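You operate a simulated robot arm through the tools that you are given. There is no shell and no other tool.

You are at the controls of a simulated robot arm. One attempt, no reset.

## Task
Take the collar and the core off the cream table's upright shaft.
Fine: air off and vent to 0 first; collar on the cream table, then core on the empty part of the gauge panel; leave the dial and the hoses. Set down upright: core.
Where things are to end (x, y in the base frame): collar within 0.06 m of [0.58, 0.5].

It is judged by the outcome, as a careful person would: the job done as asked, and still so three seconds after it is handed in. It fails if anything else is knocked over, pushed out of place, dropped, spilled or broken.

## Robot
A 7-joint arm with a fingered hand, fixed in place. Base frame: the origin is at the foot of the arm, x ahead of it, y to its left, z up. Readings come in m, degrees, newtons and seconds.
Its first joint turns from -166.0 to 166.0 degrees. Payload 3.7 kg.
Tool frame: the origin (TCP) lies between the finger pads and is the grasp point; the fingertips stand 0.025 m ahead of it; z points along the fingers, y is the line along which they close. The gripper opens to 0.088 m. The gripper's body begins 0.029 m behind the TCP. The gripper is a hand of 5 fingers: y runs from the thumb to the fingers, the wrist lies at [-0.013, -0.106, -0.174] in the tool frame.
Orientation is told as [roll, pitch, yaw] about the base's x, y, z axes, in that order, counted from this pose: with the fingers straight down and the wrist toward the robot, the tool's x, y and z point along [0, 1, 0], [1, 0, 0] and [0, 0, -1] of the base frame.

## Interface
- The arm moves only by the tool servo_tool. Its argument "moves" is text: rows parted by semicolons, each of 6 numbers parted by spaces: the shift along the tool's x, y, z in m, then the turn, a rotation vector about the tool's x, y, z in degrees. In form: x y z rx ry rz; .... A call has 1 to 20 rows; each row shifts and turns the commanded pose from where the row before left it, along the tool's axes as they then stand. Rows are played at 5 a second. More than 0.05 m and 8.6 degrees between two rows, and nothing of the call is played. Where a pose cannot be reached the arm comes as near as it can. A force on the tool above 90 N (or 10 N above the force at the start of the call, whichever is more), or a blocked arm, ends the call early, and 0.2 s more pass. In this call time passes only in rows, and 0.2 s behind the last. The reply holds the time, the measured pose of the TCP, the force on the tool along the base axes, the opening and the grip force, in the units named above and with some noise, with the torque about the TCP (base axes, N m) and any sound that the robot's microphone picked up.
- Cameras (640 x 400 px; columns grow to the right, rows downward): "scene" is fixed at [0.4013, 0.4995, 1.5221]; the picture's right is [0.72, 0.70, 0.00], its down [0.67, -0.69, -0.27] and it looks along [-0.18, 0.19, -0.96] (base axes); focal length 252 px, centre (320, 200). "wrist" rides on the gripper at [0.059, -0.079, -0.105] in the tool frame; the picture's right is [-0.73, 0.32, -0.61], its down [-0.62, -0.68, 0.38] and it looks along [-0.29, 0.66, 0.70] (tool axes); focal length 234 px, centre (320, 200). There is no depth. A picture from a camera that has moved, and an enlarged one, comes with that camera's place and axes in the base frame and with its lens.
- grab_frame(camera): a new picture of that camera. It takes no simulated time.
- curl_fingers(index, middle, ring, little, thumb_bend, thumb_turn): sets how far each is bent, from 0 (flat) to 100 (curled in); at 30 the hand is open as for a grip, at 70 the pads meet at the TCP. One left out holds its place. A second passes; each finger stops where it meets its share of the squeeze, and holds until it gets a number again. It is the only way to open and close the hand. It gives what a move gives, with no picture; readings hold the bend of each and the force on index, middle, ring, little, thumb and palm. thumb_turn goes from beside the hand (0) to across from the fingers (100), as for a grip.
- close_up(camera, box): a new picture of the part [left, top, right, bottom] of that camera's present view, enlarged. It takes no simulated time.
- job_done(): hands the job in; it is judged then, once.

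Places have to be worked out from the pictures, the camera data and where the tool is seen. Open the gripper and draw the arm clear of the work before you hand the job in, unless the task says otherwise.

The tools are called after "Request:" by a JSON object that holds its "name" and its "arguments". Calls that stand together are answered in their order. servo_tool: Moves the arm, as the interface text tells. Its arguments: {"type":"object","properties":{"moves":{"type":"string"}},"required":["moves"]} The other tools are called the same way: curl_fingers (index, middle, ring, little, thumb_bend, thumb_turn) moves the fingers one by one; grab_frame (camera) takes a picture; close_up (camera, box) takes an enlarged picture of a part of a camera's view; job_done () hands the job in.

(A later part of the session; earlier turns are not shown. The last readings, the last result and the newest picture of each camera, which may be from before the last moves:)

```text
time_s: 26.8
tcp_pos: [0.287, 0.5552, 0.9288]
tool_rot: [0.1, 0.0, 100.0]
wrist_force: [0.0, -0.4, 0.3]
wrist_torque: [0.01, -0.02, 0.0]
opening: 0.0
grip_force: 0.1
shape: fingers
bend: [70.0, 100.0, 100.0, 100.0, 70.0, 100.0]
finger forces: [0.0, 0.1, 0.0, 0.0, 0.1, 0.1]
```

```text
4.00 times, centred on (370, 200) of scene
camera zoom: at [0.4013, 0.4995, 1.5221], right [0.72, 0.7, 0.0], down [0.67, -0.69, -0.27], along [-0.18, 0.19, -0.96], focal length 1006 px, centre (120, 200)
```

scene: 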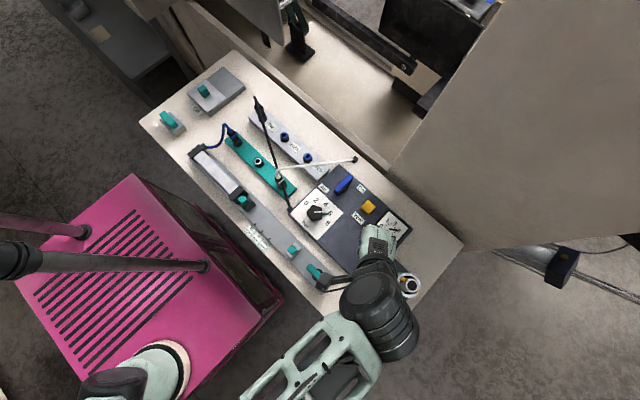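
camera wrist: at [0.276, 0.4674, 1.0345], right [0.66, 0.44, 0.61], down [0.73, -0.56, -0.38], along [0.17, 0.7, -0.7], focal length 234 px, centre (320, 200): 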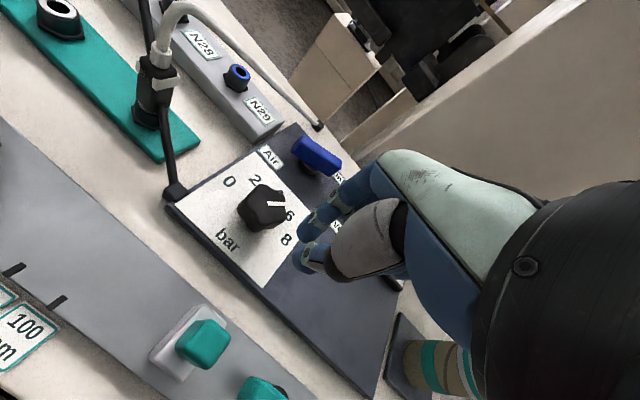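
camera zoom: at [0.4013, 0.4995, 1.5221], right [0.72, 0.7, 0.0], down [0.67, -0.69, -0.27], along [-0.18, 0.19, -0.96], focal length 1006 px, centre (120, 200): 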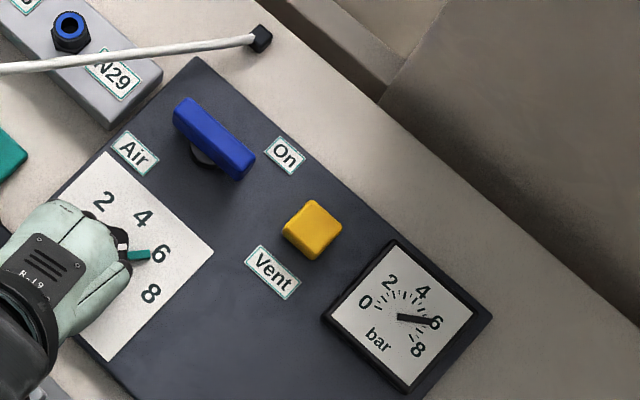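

The handle now lies along x against its stop: Air is off (the gauge still holds 6 bar). Next I move over the Vent button with the hand turned to about 45° so curled fingers stay clear of the gauge and the scene camera can see the needle.

Request:
{"name": "servo_tool", "arguments": {"moves": "-0.0342 0.0227 0 0 0 0; -0.0342 0.0227 0 0 0 0; -0.0342 0.0227 0 0 0 0; 0 0 0 0 0 7.86; 0 0 0 0 0 7.86; 0 0 0 0 0 7.86; 0 0 0 0 0 7.86; 0 0 0 0 0 7.86; 0 0 0 0 0 7.86; 0 0 0 0 0 7.86; 0.0272 0.0272 0 0 0 0; 0.0272 0.0272 0 0 0 0; 0 0 0.03 0 0 0; 0 0 0.02 0 0 0; 0 0 0 0 0 0"}}

Request:
{"name": "grab_frame", "arguments": {"camera": "wrist"}}

Request:
{"name": "close_up", "arguments": {"camera": "scene", "box": [310, 150, 430, 250]}}

```text
time_s: 30.0
tcp_pos: [0.3752, 0.7182, 0.8776]
tool_rot: [0.0, 0.0, 45.1]
wrist_force: [-0.6, -0.6, 0.4]
wrist_torque: [0.03, 0.02, 0.01]
opening: 0.0
grip_force: 0.1
shape: fingers
bend: [70.0, 100.0, 100.0, 100.0, 70.0, 100.0]
finger forces: [0.0, 0.1, 0.0, 0.0, 0.0, 0.0]
```

```text
taken
camera wrist: at [0.278, 0.7054, 0.9827], right [0.74, -0.29, 0.61], down [-0.04, -0.92, -0.38], along [0.67, 0.26, -0.7], focal length 234 px, centre (320, 200)
```

wrist: 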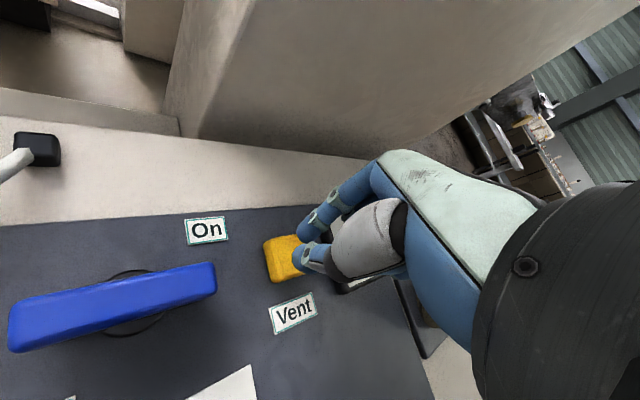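

```text
4.00 times, centred on (370, 200) of scene
camera zoom: at [0.4013, 0.4995, 1.5221], right [0.72, 0.7, 0.0], down [0.67, -0.69, -0.27], along [-0.18, 0.19, -0.96], focal length 1006 px, centre (120, 200)
```

zoom: 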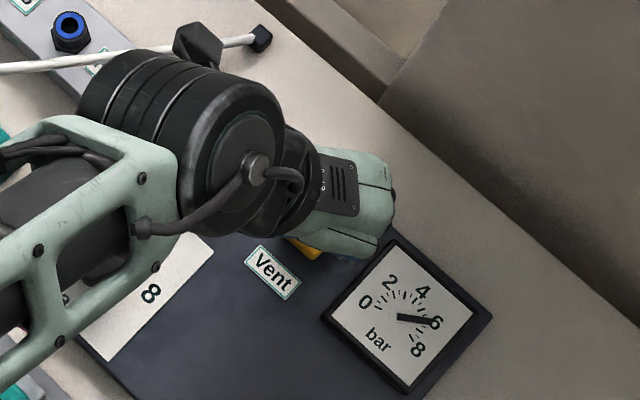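

Well aligned over the button with the gauge in view. I press down in small steps while watching force and needle.

Request:
{"name": "servo_tool", "arguments": {"moves": "0 0 0.008 0 0 0; 0 0 0.006 0 0 0; 0 0 0.003 0 0 0; 0 0 0.002 0 0 0; 0 0 0 0 0 0"}}

Request:
{"name": "servo_tool", "arguments": {"moves": "0 0 0.002 0 0 0; 0 0 0.002 0 0 0; 0 0 0 0 0 0"}}

Request:
{"name": "close_up", "arguments": {"camera": "scene", "box": [310, 150, 430, 250]}}

```text
time_s: 31.2
tcp_pos: [0.3754, 0.7195, 0.858]
tool_rot: [0.0, 0.0, 45.1]
wrist_force: [-0.2, 0.9, 0.9]
wrist_torque: [-0.01, 0.0, -0.01]
opening: 0.0
grip_force: 0.1
shape: fingers
bend: [70.0, 100.0, 100.0, 100.0, 70.0, 100.0]
finger forces: [0.1, 0.1, 0.0, 0.0, 0.7, 0.1]
```

```text
time_s: 32.0
tcp_pos: [0.3759, 0.7184, 0.853]
tool_rot: [0.0, 0.0, 44.9]
wrist_force: [-0.4, 0.0, 2.4]
wrist_torque: [0.02, 0.01, -0.02]
opening: 0.0001
grip_force: 1.0
shape: fingers
bend: [70.0, 100.0, 100.0, 100.0, 70.0, 100.0]
finger forces: [0.1, 0.0, 0.1, 0.1, 1.9, 0.0]
heard: click
```

```text
4.00 times, centred on (370, 200) of scene
camera zoom: at [0.4013, 0.4995, 1.5221], right [0.72, 0.7, 0.0], down [0.67, -0.69, -0.27], along [-0.18, 0.19, -0.96], focal length 1006 px, centre (120, 200)
```

zoom: 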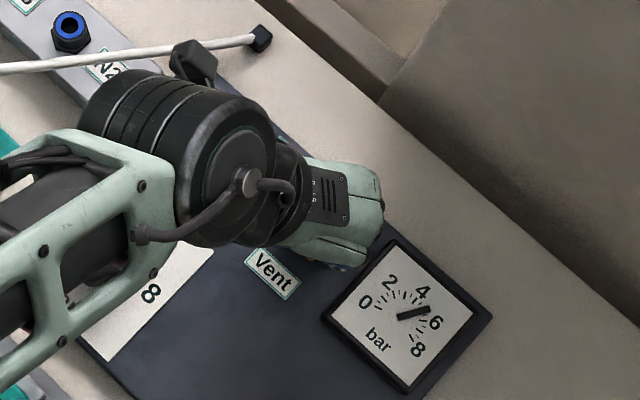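

A click was heard and the needle is dropping (about 5 now). I hold the button down.

Request:
{"name": "servo_tool", "arguments": {"moves": "0 0 0.0005 0 0 0; 0 0 0 0 0 0; 0 0 0 0 0 0; 0 0 0 0 0 0; 0 0 0 0 0 0; 0 0 0 0 0 0; 0 0 0 0 0 0; 0 0 0 0 0 0; 0 0 0 0 0 0; 0 0 0 0 0 0; 0 0 0 0 0 0; 0 0 0 0 0 0; 0 0 0 0 0 0; 0 0 0 0 0 0; 0 0 0 0 0 0; 0 0 0 0 0 0; 0 0 0 0 0 0; 0 0 0 0 0 0; 0 0 0 0 0 0; 0 0 0 0 0 0"}}

Request:
{"name": "close_up", "arguments": {"camera": "scene", "box": [360, 200, 420, 260]}}

```text
time_s: 36.2
tcp_pos: [0.3744, 0.7178, 0.852]
tool_rot: [-0.1, -0.1, 44.9]
wrist_force: [-1.0, 1.1, 1.9]
wrist_torque: [0.04, 0.05, -0.02]
opening: 0.0
grip_force: 1.4
shape: fingers
bend: [70.0, 100.0, 100.0, 100.0, 70.0, 100.0]
finger forces: [0.5, 0.0, 0.1, 0.1, 1.9, 0.0]
```

```text
6.67 times, centred on (390, 230) of scene
camera zoom: at [0.4013, 0.4995, 1.5221], right [0.72, 0.7, 0.0], down [0.67, -0.69, -0.27], along [-0.18, 0.19, -0.96], focal length 1677 px, centre (-147, 0)
```

zoom: 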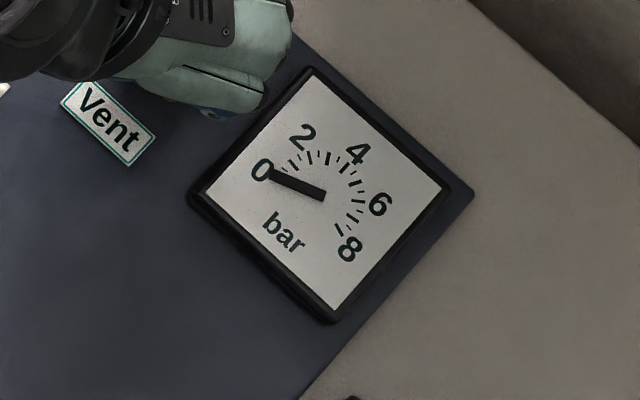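

The needle points to 0. I hold one more second for certainty, then lift off and check that it stays at 0.

Request:
{"name": "servo_tool", "arguments": {"moves": "0 0 0 0 0 0; 0 0 0 0 0 0; 0 0 0 0 0 0; 0 0 0 0 0 0; 0 0 0 0 0 0; 0 0 -0.01 0 0 0; 0 0 -0.03 0 0 0; 0 0 -0.03 0 0 0; 0 0 -0.03 0 0 0; 0 -0.04 -0.02 0 0 0; 0 -0.04 -0.02 0 0 0; 0 0 0 0 0 0"}}

Request:
{"name": "grab_frame", "arguments": {"camera": "scene"}}

Request:
{"name": "close_up", "arguments": {"camera": "scene", "box": [350, 190, 440, 310]}}

Request:
{"name": "grab_frame", "arguments": {"camera": "wrist"}}

```text
time_s: 38.8
tcp_pos: [0.3193, 0.6614, 0.9936]
tool_rot: [0.0, 0.0, 44.9]
wrist_force: [-0.2, -0.1, -0.7]
wrist_torque: [-0.01, 0.01, 0.0]
opening: 0.0001
grip_force: 0.0
shape: fingers
bend: [70.0, 100.0, 100.0, 100.0, 70.0, 100.0]
finger forces: [0.1, 0.0, 0.0, 0.1, 0.1, 0.0]
```

```text
taken
```

scene: 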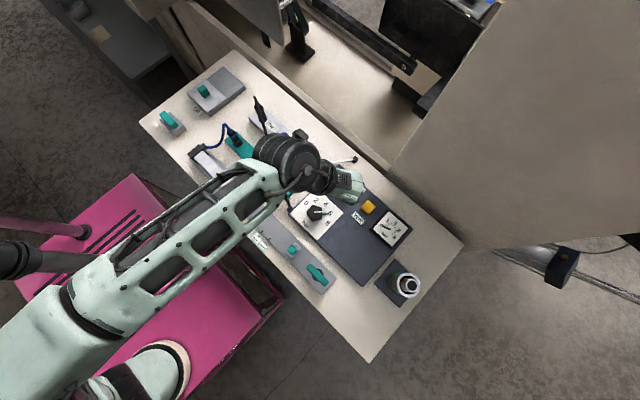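

```text
3.33 times, centred on (395, 250) of scene
camera zoom: at [0.4013, 0.4995, 1.5221], right [0.72, 0.7, 0.0], down [0.67, -0.69, -0.27], along [-0.18, 0.19, -0.96], focal length 838 px, centre (70, 33)
```

zoom: 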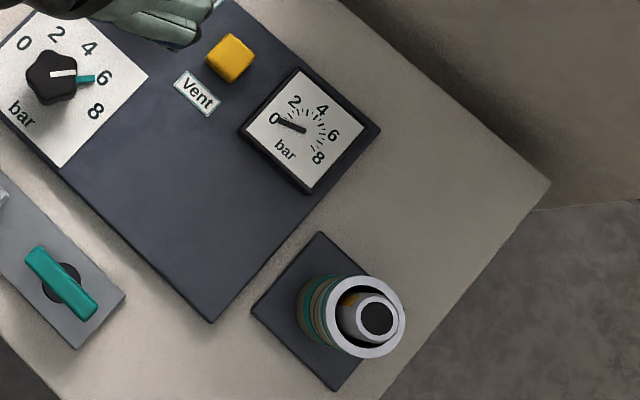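

```text
taken
camera wrist: at [0.2225, 0.6479, 1.0995], right [0.74, -0.28, 0.61], down [-0.04, -0.92, -0.38], along [0.67, 0.26, -0.7], focal length 234 px, centre (320, 200)
```

wrist: 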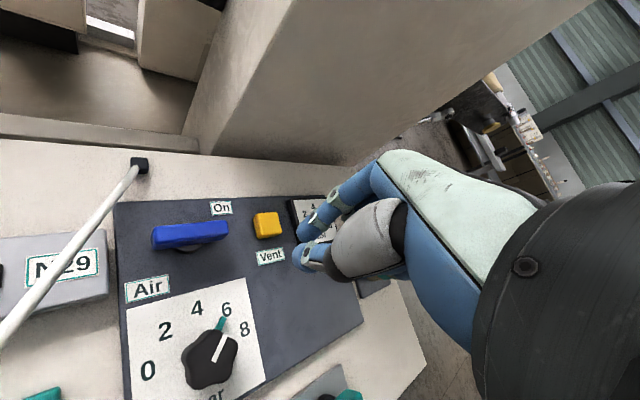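

Gauge stays at 0 with the Vent released, and the yellow lugs appear retracted. I zoom in on the collar and core again.

Request:
{"name": "close_up", "arguments": {"camera": "scene", "box": [375, 255, 425, 305]}}

```text
8.00 times, centred on (400, 280) of scene
camera zoom: at [0.4013, 0.4995, 1.5221], right [0.72, 0.7, 0.0], down [0.67, -0.69, -0.27], along [-0.18, 0.19, -0.96], focal length 2012 px, centre (-320, -440)
```

zoom: 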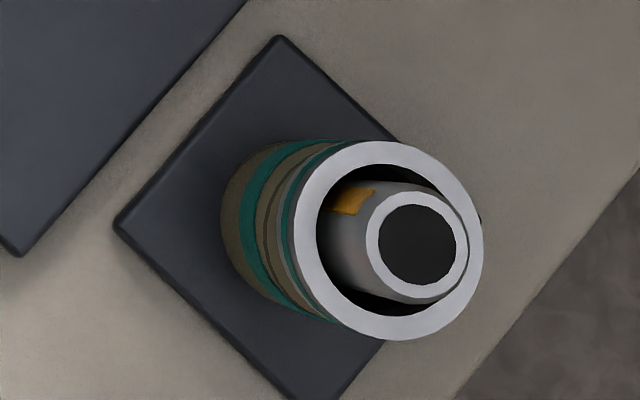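

The lugs are now flush inside the core, so the collar is free to lift. I open the hand for a grip and move above the shaft.

Request:
{"name": "curl_fingers", "arguments": {"index": 30, "middle": 30, "ring": 30, "little": 30, "thumb_bend": 30, "thumb_turn": 98}}

Request:
{"name": "servo_tool", "arguments": {"moves": "0 0 -0.03 0 0 0; -0.0352 0.0253 0 0 0 0; -0.0352 0.0253 0 0 0 0; -0.0352 0.0253 0 0 0 0; -0.0352 0.0253 0 0 0 0; -0.0352 0.0253 0 0 0 0; -0.0352 0.0253 0 0 0 0; 0 0 0 0 0 0"}}

Request:
{"name": "grab_frame", "arguments": {"camera": "wrist"}}

Request:
{"name": "grab_frame", "arguments": {"camera": "scene"}}

```text
time_s: 39.8
tcp_pos: [0.3196, 0.6622, 0.9946]
tool_rot: [0.0, -0.1, 44.9]
wrist_force: [-0.3, 0.3, 0.1]
wrist_torque: [-0.01, -0.01, -0.04]
opening: 0.0848
grip_force: 0.1
shape: fingers
bend: [30.0, 30.0, 30.0, 30.0, 30.0, 96.0]
finger forces: [0.0, 0.1, 0.0, 0.0, 0.0, 0.1]
```

```text
time_s: 41.6
tcp_pos: [0.5753, 0.6184, 1.0236]
tool_rot: [-0.1, 0.0, 45.1]
wrist_force: [0.9, -0.9, -0.4]
wrist_torque: [0.01, 0.01, 0.0]
opening: 0.0847
grip_force: 0.1
shape: fingers
bend: [30.0, 30.0, 30.0, 30.0, 30.0, 96.0]
finger forces: [0.0, 0.0, 0.0, 0.0, 0.0, 0.1]
```

```text
taken
camera wrist: at [0.4783, 0.6045, 1.1297], right [0.74, -0.29, 0.61], down [-0.04, -0.92, -0.38], along [0.67, 0.26, -0.7], focal length 234 px, centre (320, 200)
```

wrist: 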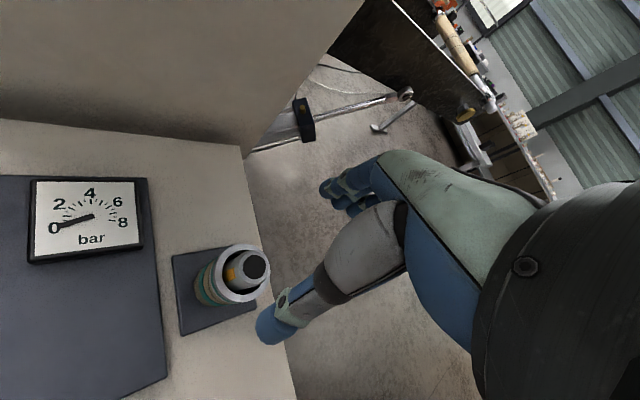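

```text
taken
```

scene: 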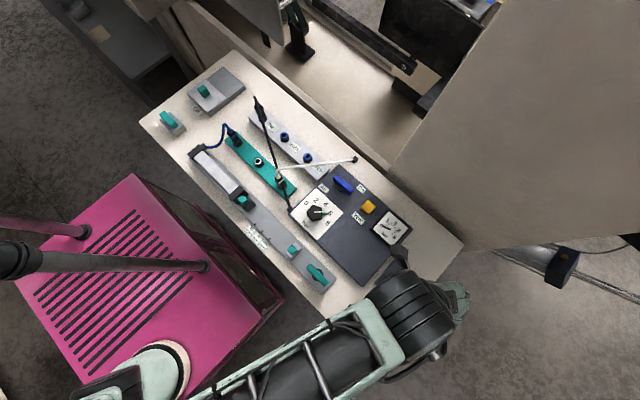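

The hand is above the shaft. I take a close wrist view to refine the collar/core centre before descending.

Request:
{"name": "close_up", "arguments": {"camera": "wrist", "box": [160, 220, 300, 350]}}

```text
3.08 times, centred on (230, 285) of wrist
camera zoom: at [0.4783, 0.6045, 1.1297], right [0.74, -0.29, 0.61], down [-0.04, -0.92, -0.38], along [0.67, 0.26, -0.7], focal length 720 px, centre (597, -62)
```

zoom: 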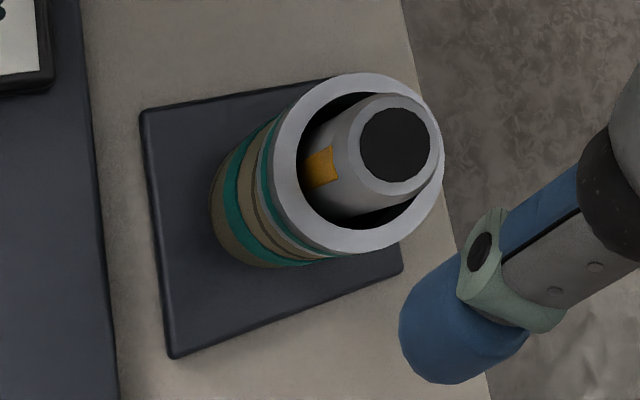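

Collar centre is about (0.575, 0.6205). I descend to just above, with the fingertips straddling the collar, then check again.

Request:
{"name": "servo_tool", "arguments": {"moves": "0.0014 0.0014 0.03 0 0 0; 0 0 0.03 0 0 0; 0 0 0.02 0 0 0; 0 0 0.01 0 0 0; 0 0 0 0 0 0"}}

Request:
{"name": "grab_frame", "arguments": {"camera": "wrist"}}

Request:
{"name": "close_up", "arguments": {"camera": "scene", "box": [350, 220, 470, 340]}}

```text
time_s: 42.8
tcp_pos: [0.5756, 0.6193, 0.9353]
tool_rot: [0.0, -0.1, 45.0]
wrist_force: [-0.2, 0.3, -0.4]
wrist_torque: [-0.02, -0.01, 0.02]
opening: 0.0845
grip_force: 0.0
shape: fingers
bend: [30.0, 30.0, 30.0, 30.0, 30.0, 96.0]
finger forces: [0.0, 0.1, 0.0, 0.0, 0.1, 0.0]
```

```text
taken
camera wrist: at [0.4785, 0.6073, 1.0407], right [0.74, -0.29, 0.61], down [-0.04, -0.92, -0.38], along [0.67, 0.26, -0.7], focal length 234 px, centre (320, 200)
```

wrist: 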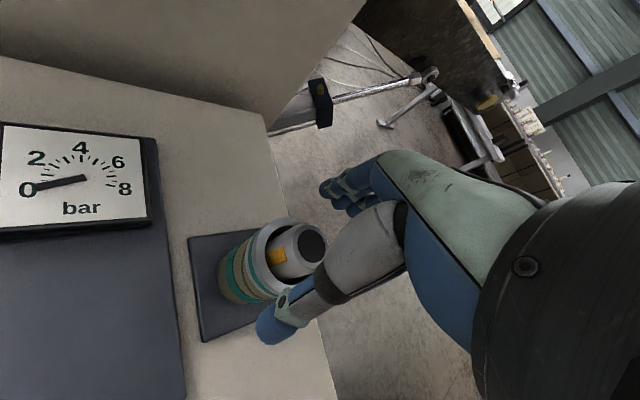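

```text
3.33 times, centred on (410, 280) of scene
camera zoom: at [0.4013, 0.4995, 1.5221], right [0.72, 0.7, 0.0], down [0.67, -0.69, -0.27], along [-0.18, 0.19, -0.96], focal length 838 px, centre (20, -67)
```

zoom: 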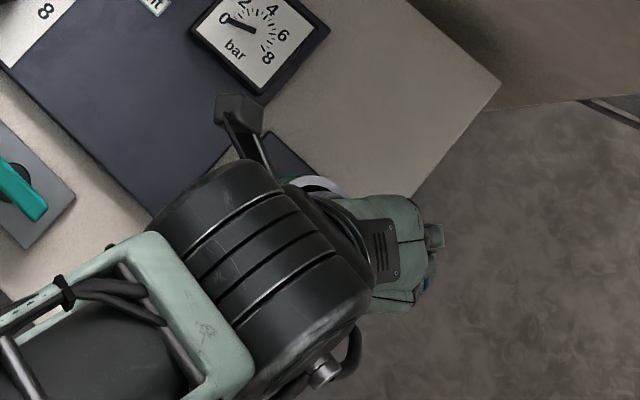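

The core top lines up with the tool axis. I descend the remaining ~43 mm slowly so the pads are alongside the collar's upper rim, watching the palm force.

Request:
{"name": "servo_tool", "arguments": {"moves": "0 0 0.012 0 0 0; 0 0 0.012 0 0 0; 0 0 0.008 0 0 0; 0 0 0.006 0 0 0; 0 0 0 0 0 0"}}

Request:
{"name": "grab_frame", "arguments": {"camera": "wrist"}}

```text
time_s: 44.0
tcp_pos: [0.5749, 0.6207, 0.8954]
tool_rot: [0.0, 0.0, 45.0]
wrist_force: [0.4, -0.1, -0.4]
wrist_torque: [0.02, 0.0, 0.0]
opening: 0.0847
grip_force: 0.1
shape: fingers
bend: [30.0, 30.0, 30.0, 30.0, 30.0, 96.0]
finger forces: [0.0, 0.0, 0.0, 0.0, 0.0, 0.0]
```

```text
taken
camera wrist: at [0.4779, 0.6075, 1.0005], right [0.74, -0.28, 0.61], down [-0.04, -0.92, -0.38], along [0.67, 0.26, -0.7], focal length 234 px, centre (320, 200)
```

wrist: 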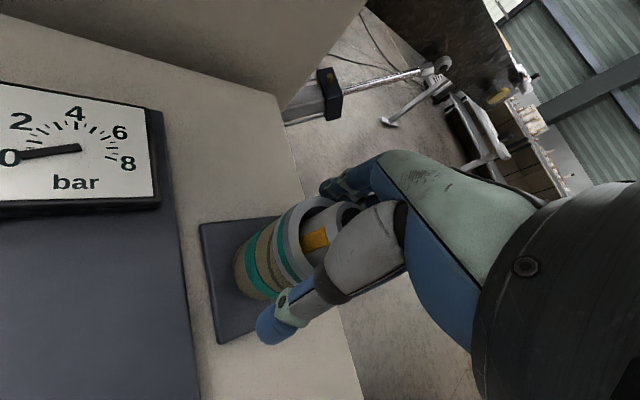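

Request:
{"name": "close_up", "arguments": {"camera": "wrist", "box": [200, 160, 420, 370]}}

```text
1.90 times, centred on (310, 265) of wrist
camera zoom: at [0.4779, 0.6075, 1.0005], right [0.74, -0.28, 0.61], down [-0.04, -0.92, -0.38], along [0.67, 0.26, -0.7], focal length 446 px, centre (339, 76)
```

zoom: 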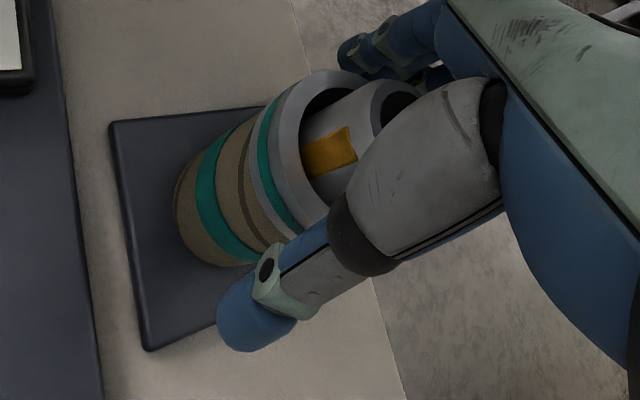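

Nothing touched; the thumb and fingers straddle the upper half of the collar. I go 4 mm lower, then close thumb, index and middle (ring and little stay open beside it).

Request:
{"name": "servo_tool", "arguments": {"moves": "0 0 0.002 0 0 0; 0 0 0.002 0 0 0; 0 0 0 0 0 0"}}

Request:
{"name": "curl_fingers", "arguments": {"index": 41, "middle": 41, "thumb_bend": 41}}

Request:
{"name": "close_up", "arguments": {"camera": "wrist", "box": [200, 160, 420, 370]}}

```text
time_s: 44.8
tcp_pos: [0.575, 0.6203, 0.8909]
tool_rot: [-0.1, 0.0, 45.0]
wrist_force: [-0.1, 0.1, -0.4]
wrist_torque: [0.03, -0.05, -0.01]
opening: 0.0851
grip_force: 0.1
shape: fingers
bend: [30.0, 30.0, 30.0, 30.0, 30.0, 96.0]
finger forces: [0.0, 0.1, 0.1, 0.0, 0.1, 0.1]
```

```text
time_s: 45.8
tcp_pos: [0.5755, 0.6208, 0.8915]
tool_rot: [0.0, 0.0, 45.0]
wrist_force: [-0.1, -0.1, -0.5]
wrist_torque: [-0.02, -0.05, 0.02]
opening: 0.0622
grip_force: 0.2
shape: fingers
bend: [41.0, 41.0, 30.0, 30.0, 40.0, 97.0]
finger forces: [0.0, 0.1, 0.0, 0.0, 0.1, 0.0]
```

```text
1.90 times, centred on (310, 265) of wrist
camera zoom: at [0.4785, 0.6072, 0.9965], right [0.74, -0.29, 0.61], down [-0.04, -0.92, -0.38], along [0.67, 0.26, -0.7], focal length 446 px, centre (339, 76)
```

zoom: 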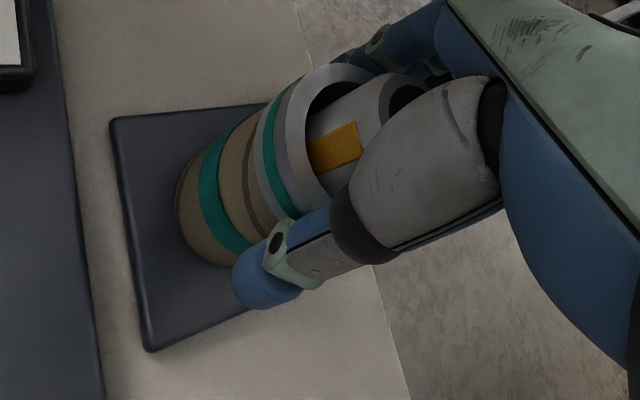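

Opening is 0.062 m and nearly in contact. I close the three digits further so they take hold.

Request:
{"name": "curl_fingers", "arguments": {"index": 48, "middle": 48, "thumb_bend": 48}}

Request:
{"name": "close_up", "arguments": {"camera": "wrist", "box": [200, 160, 420, 370]}}

```text
time_s: 46.8
tcp_pos: [0.5765, 0.6201, 0.891]
tool_rot: [0.0, -0.1, 45.0]
wrist_force: [0.3, -0.5, -0.3]
wrist_torque: [0.0, 0.01, 0.0]
opening: 0.0525
grip_force: 3.2
shape: fingers
bend: [46.0, 48.0, 30.0, 30.0, 46.0, 97.0]
finger forces: [2.7, 0.0, 0.0, 0.0, 3.0, 0.0]
```

```text
1.90 times, centred on (310, 265) of wrist
camera zoom: at [0.4786, 0.6072, 0.9965], right [0.74, -0.29, 0.61], down [-0.04, -0.92, -0.38], along [0.67, 0.26, -0.7], focal length 446 px, centre (339, 76)
```

zoom: 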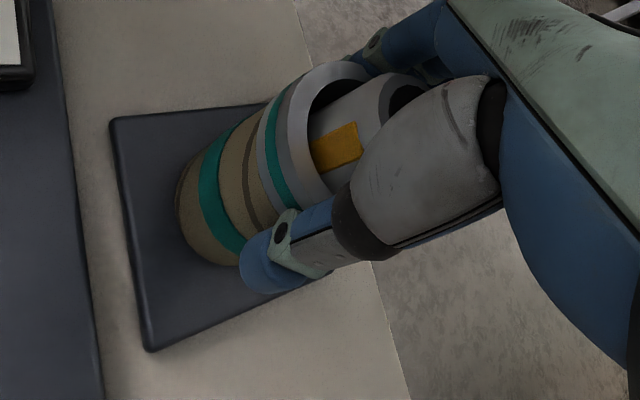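

Index and thumb are touching (≈3 N); the middle finger isn't yet. I squeeze further with all three.

Request:
{"name": "curl_fingers", "arguments": {"index": 56, "middle": 58, "thumb_bend": 58}}

Request:
{"name": "close_up", "arguments": {"camera": "wrist", "box": [200, 160, 420, 370]}}

```text
time_s: 47.8
tcp_pos: [0.5756, 0.6207, 0.8902]
tool_rot: [0.0, 0.0, 45.1]
wrist_force: [0.4, 0.4, -0.1]
wrist_torque: [0.02, -0.04, -0.01]
opening: 0.0488
grip_force: 11.2
shape: fingers
bend: [47.0, 53.0, 30.0, 30.0, 48.0, 98.0]
finger forces: [8.0, 3.1, 0.0, 0.0, 10.8, 0.0]
```

```text
1.90 times, centred on (310, 265) of wrist
camera zoom: at [0.4785, 0.6072, 0.9965], right [0.74, -0.29, 0.61], down [-0.04, -0.92, -0.38], along [0.67, 0.26, -0.7], focal length 446 px, centre (339, 76)
```

zoom: 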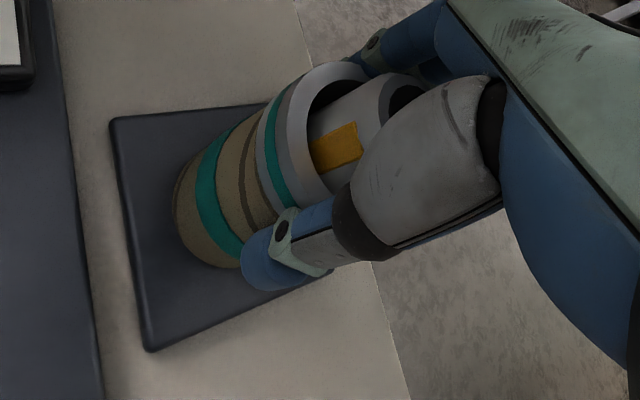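

Good three-point grip (index 8, middle 3, thumb 11 N). I try lifting a few millimetres to check the collar follows and to read its weight.

Request:
{"name": "servo_tool", "arguments": {"moves": "0 0 -0.003 0 0 0; 0 0 -0.003 0 0 0; 0 0 -0.004 0 0 0; 0 0 0 0 0 0"}}

Request:
{"name": "close_up", "arguments": {"camera": "wrist", "box": [200, 160, 420, 370]}}

```text
time_s: 48.8
tcp_pos: [0.5747, 0.6218, 0.9008]
tool_rot: [0.0, 0.0, 45.0]
wrist_force: [-0.8, 0.7, -1.2]
wrist_torque: [0.04, 0.0, -0.02]
opening: 0.049
grip_force: 11.2
shape: fingers
bend: [47.0, 53.0, 30.0, 30.0, 48.0, 98.0]
finger forces: [7.9, 2.8, 0.1, 0.0, 10.7, 0.1]
```

```text
1.90 times, centred on (310, 265) of wrist
camera zoom: at [0.4785, 0.6082, 1.0066], right [0.74, -0.29, 0.61], down [-0.04, -0.92, -0.38], along [0.67, 0.26, -0.7], focal length 446 px, centre (339, 76)
```

zoom: 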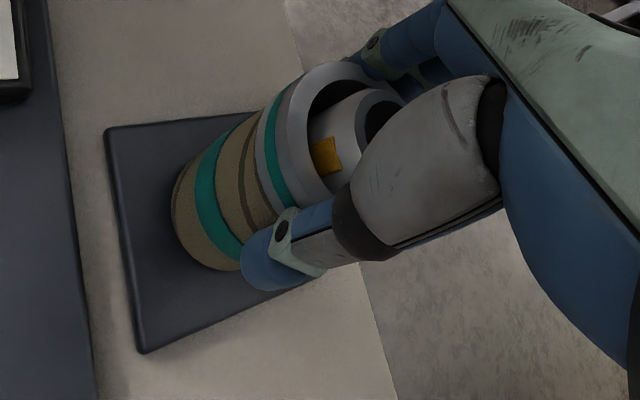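

The collar follows with no slip and the core stays on the shaft. I keep lifting straight up until the collar clears the core.

Request:
{"name": "servo_tool", "arguments": {"moves": "0 0 -0.012 0 0 0; 0 0 -0.018 0 0 0; 0 0 -0.02 0 0 0; 0 0 -0.02 0 0 0; 0 0 -0.02 0 0 0; 0 0 -0.02 0 0 0; 0 0 -0.02 0 0 0; 0 0 -0.01 0 0 0; 0 0 0 0 0 0"}}

Request:
{"name": "grab_frame", "arguments": {"camera": "wrist"}}

Request:
{"name": "close_up", "arguments": {"camera": "scene", "box": [350, 220, 470, 340]}}

```text
time_s: 50.8
tcp_pos: [0.5754, 0.6204, 1.043]
tool_rot: [0.0, 0.0, 45.0]
wrist_force: [-1.2, 0.5, -1.2]
wrist_torque: [0.0, -0.01, 0.04]
opening: 0.049
grip_force: 10.6
shape: fingers
bend: [47.0, 53.0, 30.0, 30.0, 48.0, 98.0]
finger forces: [7.9, 2.9, 0.0, 0.0, 10.7, 0.0]
```

```text
taken
camera wrist: at [0.4786, 0.6076, 1.1483], right [0.74, -0.29, 0.61], down [-0.04, -0.92, -0.38], along [0.67, 0.26, -0.7], focal length 234 px, centre (320, 200)
```

wrist: 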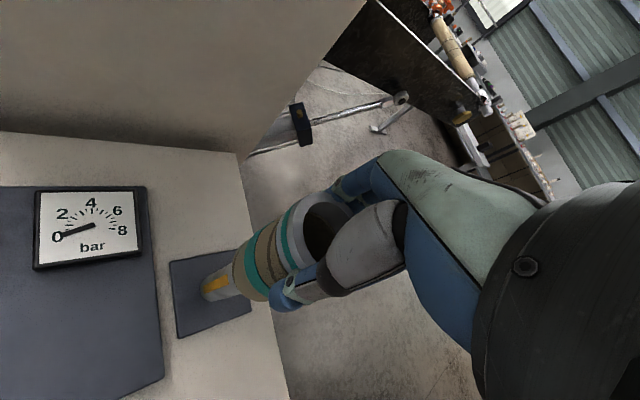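

```text
3.33 times, centred on (410, 280) of scene
camera zoom: at [0.4013, 0.4995, 1.5221], right [0.72, 0.7, 0.0], down [0.67, -0.69, -0.27], along [-0.18, 0.19, -0.96], focal length 838 px, centre (20, -67)
```

zoom: 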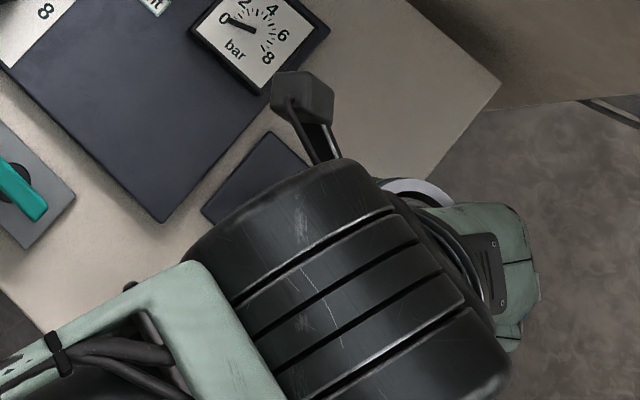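

The collar is off and held; the core remains upright on its plate. I carry the collar over to (0.58, 0.50) at this height.

Request:
{"name": "servo_tool", "arguments": {"moves": "-0.0221 -0.0203 0 0 0 0; -0.0221 -0.0203 0 0 0 0; -0.0221 -0.0203 0 0 0 0; -0.0221 -0.0203 0 0 0 0; 0 0 0 0 0 0"}}

Request:
{"name": "grab_frame", "arguments": {"camera": "wrist"}}

Request:
{"name": "grab_frame", "arguments": {"camera": "scene"}}

```text
time_s: 52.0
tcp_pos: [0.5818, 0.5005, 1.0426]
tool_rot: [0.0, 0.0, 45.0]
wrist_force: [-0.9, -1.1, -2.1]
wrist_torque: [0.0, 0.0, 0.0]
opening: 0.0492
grip_force: 10.1
shape: fingers
bend: [47.0, 53.0, 30.0, 30.0, 48.0, 98.0]
finger forces: [7.9, 3.0, 0.0, 0.0, 10.6, 0.1]
```

```text
taken
camera wrist: at [0.4847, 0.4877, 1.1485], right [0.74, -0.29, 0.61], down [-0.04, -0.92, -0.38], along [0.67, 0.26, -0.7], focal length 234 px, centre (320, 200)
```

wrist: 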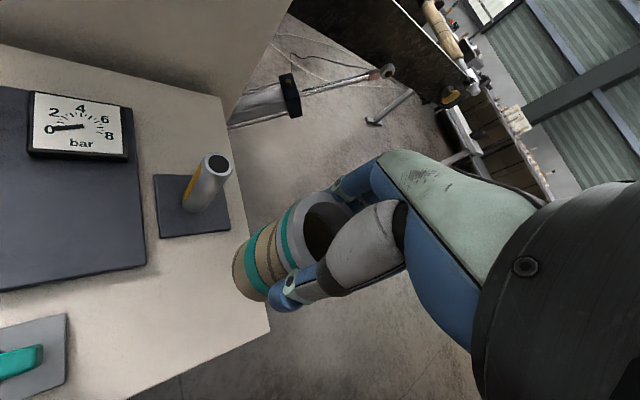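

```text
taken
```

scene: 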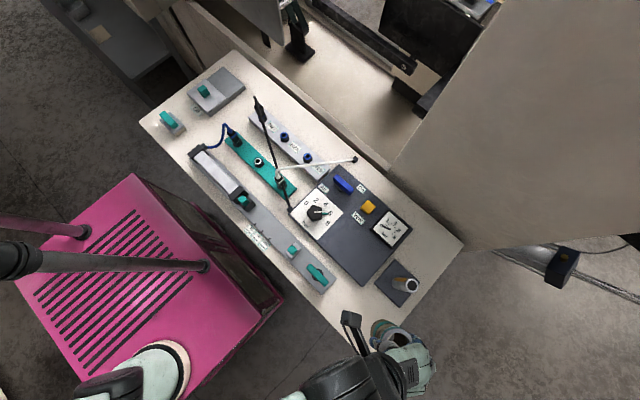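

The core stands alone on the shaft plate. I lower the collar toward the table, fast at first, then slowly.

Request:
{"name": "servo_tool", "arguments": {"moves": "0 0 0.02 0 0 0; 0 0 0.025 0 0 0; 0 0 0.025 0 0 0; 0 0 0.025 0 0 0; 0 0 0.02 0 0 0; 0 0 0.015 0 0 0; 0 0 0.01 0 0 0; 0 0 0 0 0 0"}}

Request:
{"name": "grab_frame", "arguments": {"camera": "wrist"}}

Request:
{"name": "close_up", "arguments": {"camera": "scene", "box": [330, 250, 450, 370]}}

```text
time_s: 53.8
tcp_pos: [0.58, 0.501, 0.9022]
tool_rot: [-0.1, 0.0, 44.9]
wrist_force: [-0.5, 0.1, -0.8]
wrist_torque: [0.0, 0.01, -0.01]
opening: 0.0489
grip_force: 10.2
shape: fingers
bend: [47.0, 53.0, 30.0, 30.0, 48.0, 98.0]
finger forces: [7.7, 2.9, 0.0, 0.0, 10.5, 0.0]
```

```text
taken
camera wrist: at [0.4836, 0.4877, 1.0079], right [0.74, -0.29, 0.61], down [-0.04, -0.92, -0.38], along [0.67, 0.26, -0.7], focal length 234 px, centre (320, 200)
```

wrist: 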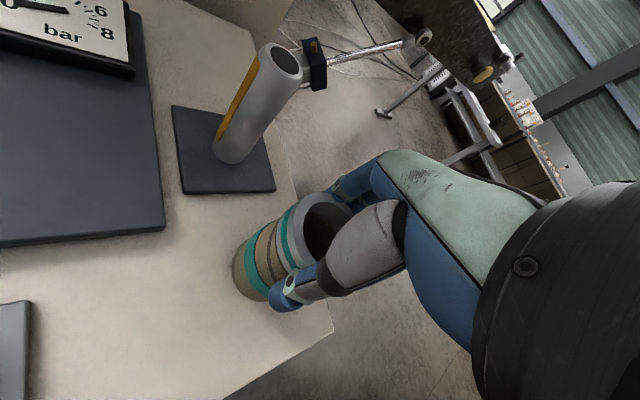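

```text
3.33 times, centred on (390, 310) of scene
camera zoom: at [0.4013, 0.4995, 1.5221], right [0.72, 0.7, 0.0], down [0.67, -0.69, -0.27], along [-0.18, 0.19, -0.96], focal length 838 px, centre (87, -167)
```

zoom: 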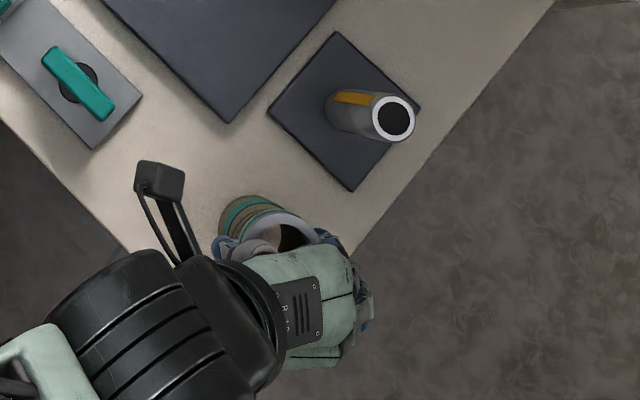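

The collar is about 1–2 cm above the table at (0.58, 0.50). I go down in small steps until it touches.

Request:
{"name": "servo_tool", "arguments": {"moves": "0 0 0.004 0 0 0; 0 0 0.003 0 0 0; 0 0 0.003 0 0 0; 0 0 0 0 0 0"}}

Request:
{"name": "servo_tool", "arguments": {"moves": "0 0 0.002 0 0 0; 0 0 0.002 0 0 0; 0 0 0 0 0 0"}}

```text
time_s: 54.8
tcp_pos: [0.5817, 0.501, 0.8918]
tool_rot: [-0.1, 0.1, 45.0]
wrist_force: [0.1, -0.8, -1.3]
wrist_torque: [-0.02, 0.0, 0.03]
opening: 0.0487
grip_force: 10.9
shape: fingers
bend: [47.0, 53.0, 30.0, 30.0, 48.0, 98.0]
finger forces: [7.8, 2.7, 0.0, 0.0, 10.5, 0.0]
```

```text
time_s: 55.6
tcp_pos: [0.5803, 0.5008, 0.8871]
tool_rot: [0.0, 0.1, 45.0]
wrist_force: [-0.1, 0.4, -1.6]
wrist_torque: [-0.01, 0.03, -0.02]
opening: 0.0486
grip_force: 10.8
shape: fingers
bend: [47.0, 53.0, 30.0, 30.0, 48.0, 98.0]
finger forces: [7.8, 2.8, 0.1, 0.1, 10.5, 0.1]
```

Still carrying the full weight (about −1.5 N), so not down yet. I continue 2 mm at a time.

Request:
{"name": "servo_tool", "arguments": {"moves": "0 0 0.002 0 0 0; 0 0 0 0 0 0"}}

Request:
{"name": "servo_tool", "arguments": {"moves": "0 0 0.002 0 0 0; 0 0 0 0 0 0"}}

```text
time_s: 56.2
tcp_pos: [0.5796, 0.501, 0.8855]
tool_rot: [-0.1, -0.1, 45.0]
wrist_force: [0.9, -0.8, -1.3]
wrist_torque: [0.03, 0.0, -0.02]
opening: 0.0489
grip_force: 10.1
shape: fingers
bend: [47.0, 53.0, 30.0, 30.0, 48.0, 98.0]
finger forces: [7.6, 2.8, 0.0, 0.0, 10.6, 0.0]
```

```text
time_s: 56.8
tcp_pos: [0.5801, 0.5025, 0.8836]
tool_rot: [0.0, 0.0, 45.0]
wrist_force: [-0.2, -0.3, -1.5]
wrist_torque: [0.0, 0.02, -0.02]
opening: 0.0489
grip_force: 10.5
shape: fingers
bend: [47.0, 53.0, 30.0, 30.0, 48.0, 98.0]
finger forces: [7.9, 2.8, 0.1, 0.1, 10.5, 0.0]
```

Request:
{"name": "servo_tool", "arguments": {"moves": "0 0 0.002 0 0 0; 0 0 0 0 0 0"}}

Request:
{"name": "close_up", "arguments": {"camera": "wrist", "box": [200, 170, 360, 330]}}

```text
time_s: 57.4
tcp_pos: [0.5787, 0.5024, 0.8825]
tool_rot: [0.0, -0.1, 45.1]
wrist_force: [-0.4, -1.2, 4.9]
wrist_torque: [0.04, -0.03, -0.01]
opening: 0.0488
grip_force: 11.0
shape: fingers
bend: [47.0, 53.0, 30.0, 30.0, 48.0, 98.0]
finger forces: [7.2, 3.1, 0.0, 0.0, 11.2, 0.0]
```

```text
2.50 times, centred on (280, 250) of wrist
camera zoom: at [0.483, 0.4888, 0.988], right [0.74, -0.29, 0.61], down [-0.04, -0.92, -0.38], along [0.67, 0.26, -0.7], focal length 585 px, centre (420, 75)
```

zoom: 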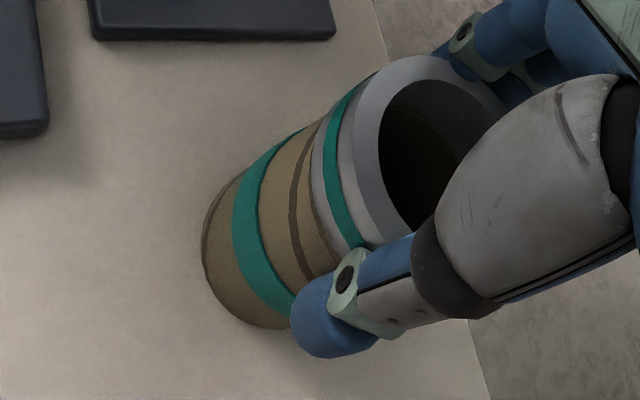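

The collar is down: force flipped to +5 N at TCP z ≈ 0.882. I ease off 1 mm and open the fingers.

Request:
{"name": "servo_tool", "arguments": {"moves": "0 0 -0.001 0 0 0; 0 0 0 0 0 0"}}

Request:
{"name": "curl_fingers", "arguments": {"index": 30, "middle": 30, "thumb_bend": 30}}

Request:
{"name": "close_up", "arguments": {"camera": "wrist", "box": [200, 170, 360, 330]}}

```text
time_s: 58.0
tcp_pos: [0.5806, 0.5018, 0.8817]
tool_rot: [0.0, 0.0, 45.1]
wrist_force: [0.0, -1.3, 3.8]
wrist_torque: [0.0, -0.05, -0.02]
opening: 0.0484
grip_force: 11.2
shape: fingers
bend: [47.0, 53.0, 30.0, 30.0, 48.0, 98.0]
finger forces: [7.6, 3.2, 0.0, 0.0, 10.8, 0.0]
```

```text
time_s: 59.0
tcp_pos: [0.5814, 0.5021, 0.8825]
tool_rot: [0.0, 0.0, 44.9]
wrist_force: [-0.3, 0.3, -0.2]
wrist_torque: [0.02, -0.01, 0.01]
opening: 0.0846
grip_force: 0.1
shape: fingers
bend: [30.0, 30.0, 30.0, 30.0, 30.0, 96.0]
finger forces: [0.0, 0.0, 0.0, 0.1, 0.0, 0.0]
```

```text
2.50 times, centred on (280, 250) of wrist
camera zoom: at [0.483, 0.4888, 0.9883], right [0.74, -0.29, 0.61], down [-0.04, -0.92, -0.38], along [0.67, 0.26, -0.7], focal length 585 px, centre (420, 75)
```

zoom: 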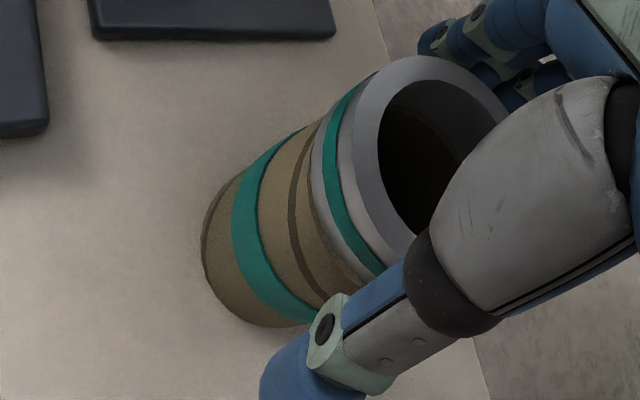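

Released and standing. I lift straight up clear of the collar.

Request:
{"name": "servo_tool", "arguments": {"moves": "0 0 -0.01 0 0 0; 0 0 -0.015 0 0 0; 0 0 -0.025 0 0 0; 0 0 -0.03 0 0 0; 0 0 -0.03 0 0 0; 0 0 -0.03 0 0 0; 0 0 -0.01 0 0 0; 0 0 0 0 0 0"}}

Request:
{"name": "grab_frame", "arguments": {"camera": "wrist"}}

Request:
{"name": "close_up", "arguments": {"camera": "scene", "box": [330, 250, 450, 370]}}

```text
time_s: 60.8
tcp_pos: [0.5804, 0.5003, 1.034]
tool_rot: [0.0, 0.0, 45.0]
wrist_force: [0.7, 0.1, 0.0]
wrist_torque: [-0.02, 0.03, -0.01]
opening: 0.0844
grip_force: 0.1
shape: fingers
bend: [30.0, 30.0, 30.0, 30.0, 30.0, 96.0]
finger forces: [0.0, 0.0, 0.1, 0.1, 0.0, 0.1]
```

```text
taken
camera wrist: at [0.4836, 0.488, 1.1389], right [0.74, -0.29, 0.61], down [-0.04, -0.92, -0.38], along [0.67, 0.26, -0.7], focal length 234 px, centre (320, 200)
```

wrist: 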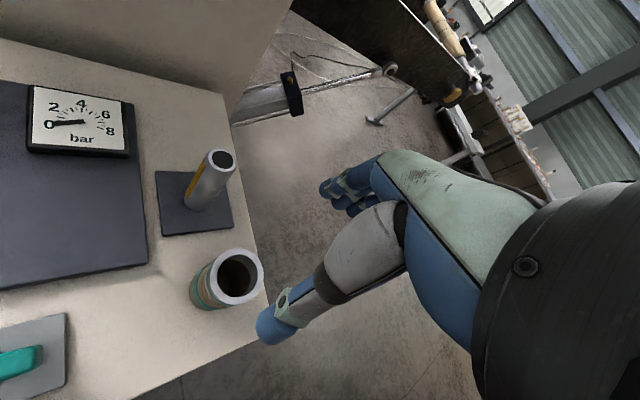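

```text
3.33 times, centred on (390, 310) of scene
camera zoom: at [0.4013, 0.4995, 1.5221], right [0.72, 0.7, 0.0], down [0.67, -0.69, -0.27], along [-0.18, 0.19, -0.96], focal length 838 px, centre (87, -167)
```

zoom: 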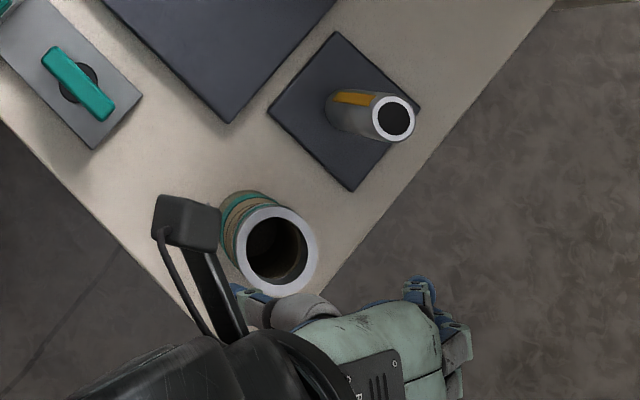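

The collar stands upright at (0.58, 0.50). Now for the core: I move back above the shaft and lower to just above the core top.

Request:
{"name": "servo_tool", "arguments": {"moves": "0.0222 0.0204 0 0 0 0; 0.0222 0.0204 0 0 0 0; 0.0222 0.0204 0 0 0 0; 0.0222 0.0204 0 0 0 0; 0 0 0.03 0 0 0; 0 0 0.03 0 0 0; 0 0 0.025 0 0 0; 0 0 0 0 0 0"}}

Request:
{"name": "close_up", "arguments": {"camera": "wrist", "box": [200, 160, 420, 370]}}

Request:
{"name": "close_up", "arguments": {"camera": "scene", "box": [330, 220, 470, 360]}}

```text
time_s: 62.6
tcp_pos: [0.5752, 0.6216, 0.9481]
tool_rot: [0.0, 0.0, 45.0]
wrist_force: [0.6, 0.6, -0.9]
wrist_torque: [0.02, 0.05, 0.04]
opening: 0.0845
grip_force: 0.0
shape: fingers
bend: [30.0, 30.0, 30.0, 30.0, 30.0, 96.0]
finger forces: [0.1, 0.0, 0.1, 0.0, 0.0, 0.0]
```

```text
1.90 times, centred on (310, 265) of wrist
camera zoom: at [0.4776, 0.6081, 1.0543], right [0.74, -0.29, 0.61], down [-0.04, -0.92, -0.38], along [0.67, 0.26, -0.7], focal length 446 px, centre (339, 76)
```

zoom: 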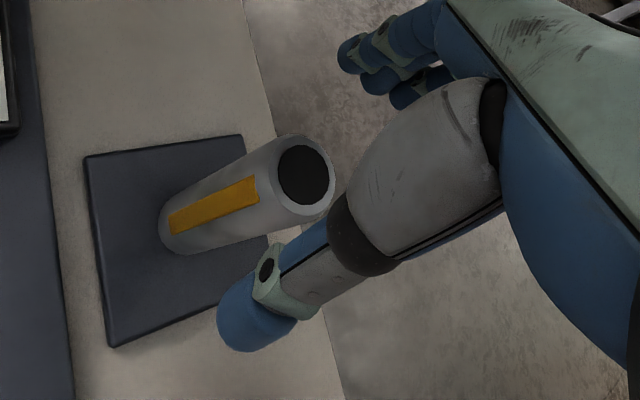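

```text
2.86 times, centred on (400, 290) of scene
camera zoom: at [0.4013, 0.4995, 1.5221], right [0.72, 0.7, 0.0], down [0.67, -0.69, -0.27], along [-0.18, 0.19, -0.96], focal length 719 px, centre (91, -57)
```

zoom: 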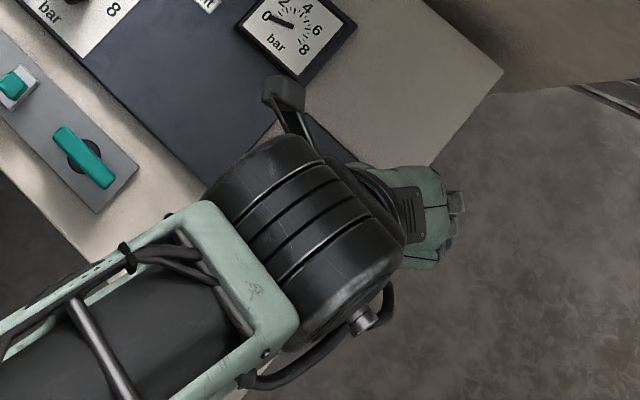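

The core top is within ~2 mm of the tool axis. I descend slowly to grasp height (TCP ≈ 0.893).

Request:
{"name": "servo_tool", "arguments": {"moves": "0 0 0.015 0 0 0; 0 0 0.015 0 0 0; 0 0 0.01 0 0 0; 0 0 0.008 0 0 0; 0 0 0.005 0 0 0; 0 0 0 0 0 0"}}

Request:
{"name": "close_up", "arguments": {"camera": "wrist", "box": [200, 160, 420, 370]}}

```text
time_s: 64.0
tcp_pos: [0.5755, 0.6219, 0.8956]
tool_rot: [0.1, 0.0, 45.0]
wrist_force: [-0.5, -0.4, -0.2]
wrist_torque: [-0.01, -0.02, 0.04]
opening: 0.0847
grip_force: 0.1
shape: fingers
bend: [30.0, 30.0, 30.0, 30.0, 30.0, 96.0]
finger forces: [0.0, 0.0, 0.1, 0.1, 0.0, 0.1]
```

```text
1.90 times, centred on (310, 265) of wrist
camera zoom: at [0.4773, 0.6087, 1.0009], right [0.74, -0.29, 0.61], down [-0.04, -0.92, -0.38], along [0.67, 0.26, -0.7], focal length 446 px, centre (339, 76)
```

zoom: 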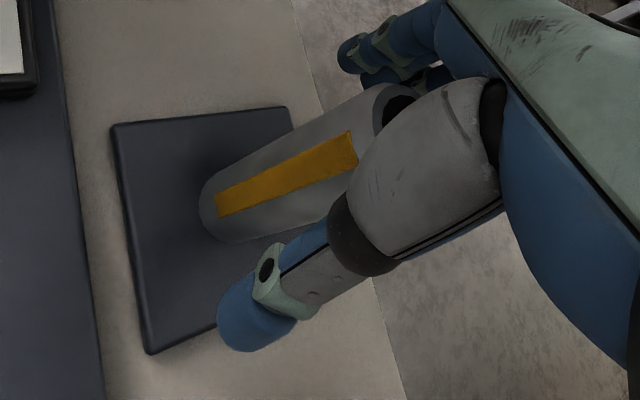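

At the grasp height with no contact. I close thumb, index and middle toward the core in two stages.

Request:
{"name": "curl_fingers", "arguments": {"index": 50, "middle": 50, "thumb_bend": 50}}

Request:
{"name": "close_up", "arguments": {"camera": "wrist", "box": [200, 160, 420, 370]}}

```text
time_s: 65.0
tcp_pos: [0.5758, 0.6225, 0.8958]
tool_rot: [0.0, -0.1, 45.0]
wrist_force: [0.7, 0.1, -0.2]
wrist_torque: [0.01, 0.02, -0.03]
opening: 0.042
grip_force: 0.0
shape: fingers
bend: [50.0, 50.0, 30.0, 30.0, 50.0, 98.0]
finger forces: [0.1, 0.0, 0.1, 0.0, 0.0, 0.0]
```

```text
1.90 times, centred on (310, 265) of wrist
camera zoom: at [0.4774, 0.6087, 1.001], right [0.74, -0.29, 0.61], down [-0.04, -0.92, -0.38], along [0.67, 0.26, -0.7], focal length 446 px, centre (339, 76)
```

zoom: 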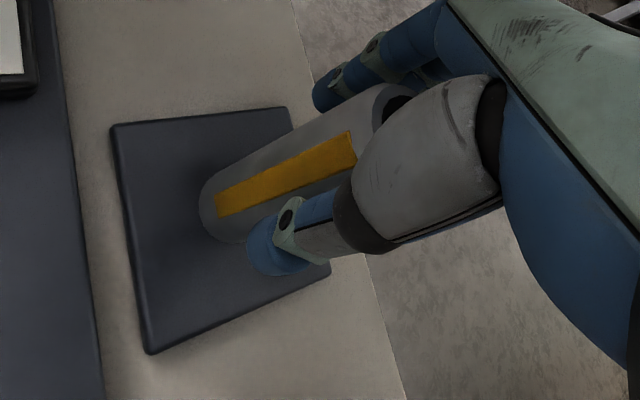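

Opening is now 0.042; I continue closing until all three touch.

Request:
{"name": "curl_fingers", "arguments": {"index": 58, "middle": 60, "thumb_bend": 57}}

Request:
{"name": "close_up", "arguments": {"camera": "wrist", "box": [200, 160, 420, 370]}}

```text
time_s: 66.0
tcp_pos: [0.5752, 0.6229, 0.8947]
tool_rot: [0.1, 0.0, 45.0]
wrist_force: [0.5, 0.3, 0.0]
wrist_torque: [0.04, -0.06, 0.01]
opening: 0.0287
grip_force: 0.8
shape: fingers
bend: [57.0, 58.0, 30.0, 30.0, 55.0, 99.0]
finger forces: [0.0, 1.1, 0.0, 0.0, 0.6, 0.0]
```

```text
1.90 times, centred on (310, 265) of wrist
camera zoom: at [0.4774, 0.6087, 1.001], right [0.74, -0.29, 0.61], down [-0.04, -0.92, -0.38], along [0.67, 0.26, -0.7], focal length 446 px, centre (339, 76)
```

zoom: 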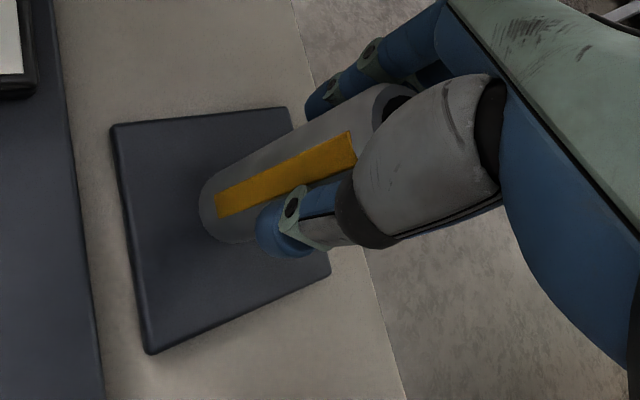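

Light contact on middle and thumb. I tighten all three to a firm hold.

Request:
{"name": "curl_fingers", "arguments": {"index": 68, "middle": 68, "thumb_bend": 67}}

Request:
{"name": "close_up", "arguments": {"camera": "wrist", "box": [200, 160, 420, 370]}}

```text
time_s: 67.0
tcp_pos: [0.5744, 0.6229, 0.8945]
tool_rot: [0.1, 0.0, 45.0]
wrist_force: [1.7, 3.8, 0.1]
wrist_torque: [0.08, -0.09, 0.05]
opening: 0.0244
grip_force: 8.9
shape: fingers
bend: [60.0, 61.0, 30.0, 30.0, 58.0, 99.0]
finger forces: [4.9, 5.7, 0.1, 0.1, 6.3, 0.1]
```

```text
1.90 times, centred on (310, 265) of wrist
camera zoom: at [0.4774, 0.6088, 1.001], right [0.74, -0.29, 0.61], down [-0.04, -0.92, -0.38], along [0.67, 0.26, -0.7], focal length 446 px, centre (339, 76)
```

zoom: 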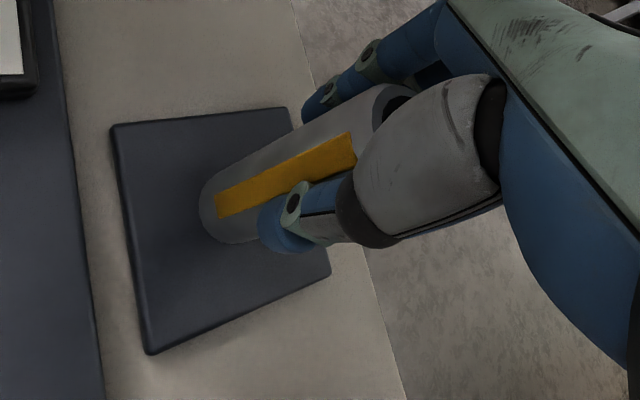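

The grip is slightly unbalanced (thumb 6 N vs 10.6 N from the two fingers, giving a 4 N side load). I raise the thumb's squeeze to balance it.

Request:
{"name": "curl_fingers", "arguments": {"thumb_bend": 74, "index": 69, "middle": 69}}

```text
time_s: 68.0
tcp_pos: [0.5746, 0.6223, 0.8953]
tool_rot: [-0.1, 0.0, 45.0]
wrist_force: [-1.2, 1.6, -0.1]
wrist_torque: [0.12, -0.05, 0.08]
opening: 0.0232
grip_force: 11.6
shape: fingers
bend: [59.0, 61.0, 30.0, 30.0, 60.0, 99.0]
finger forces: [5.8, 6.5, 0.1, 0.1, 11.6, 0.1]
```

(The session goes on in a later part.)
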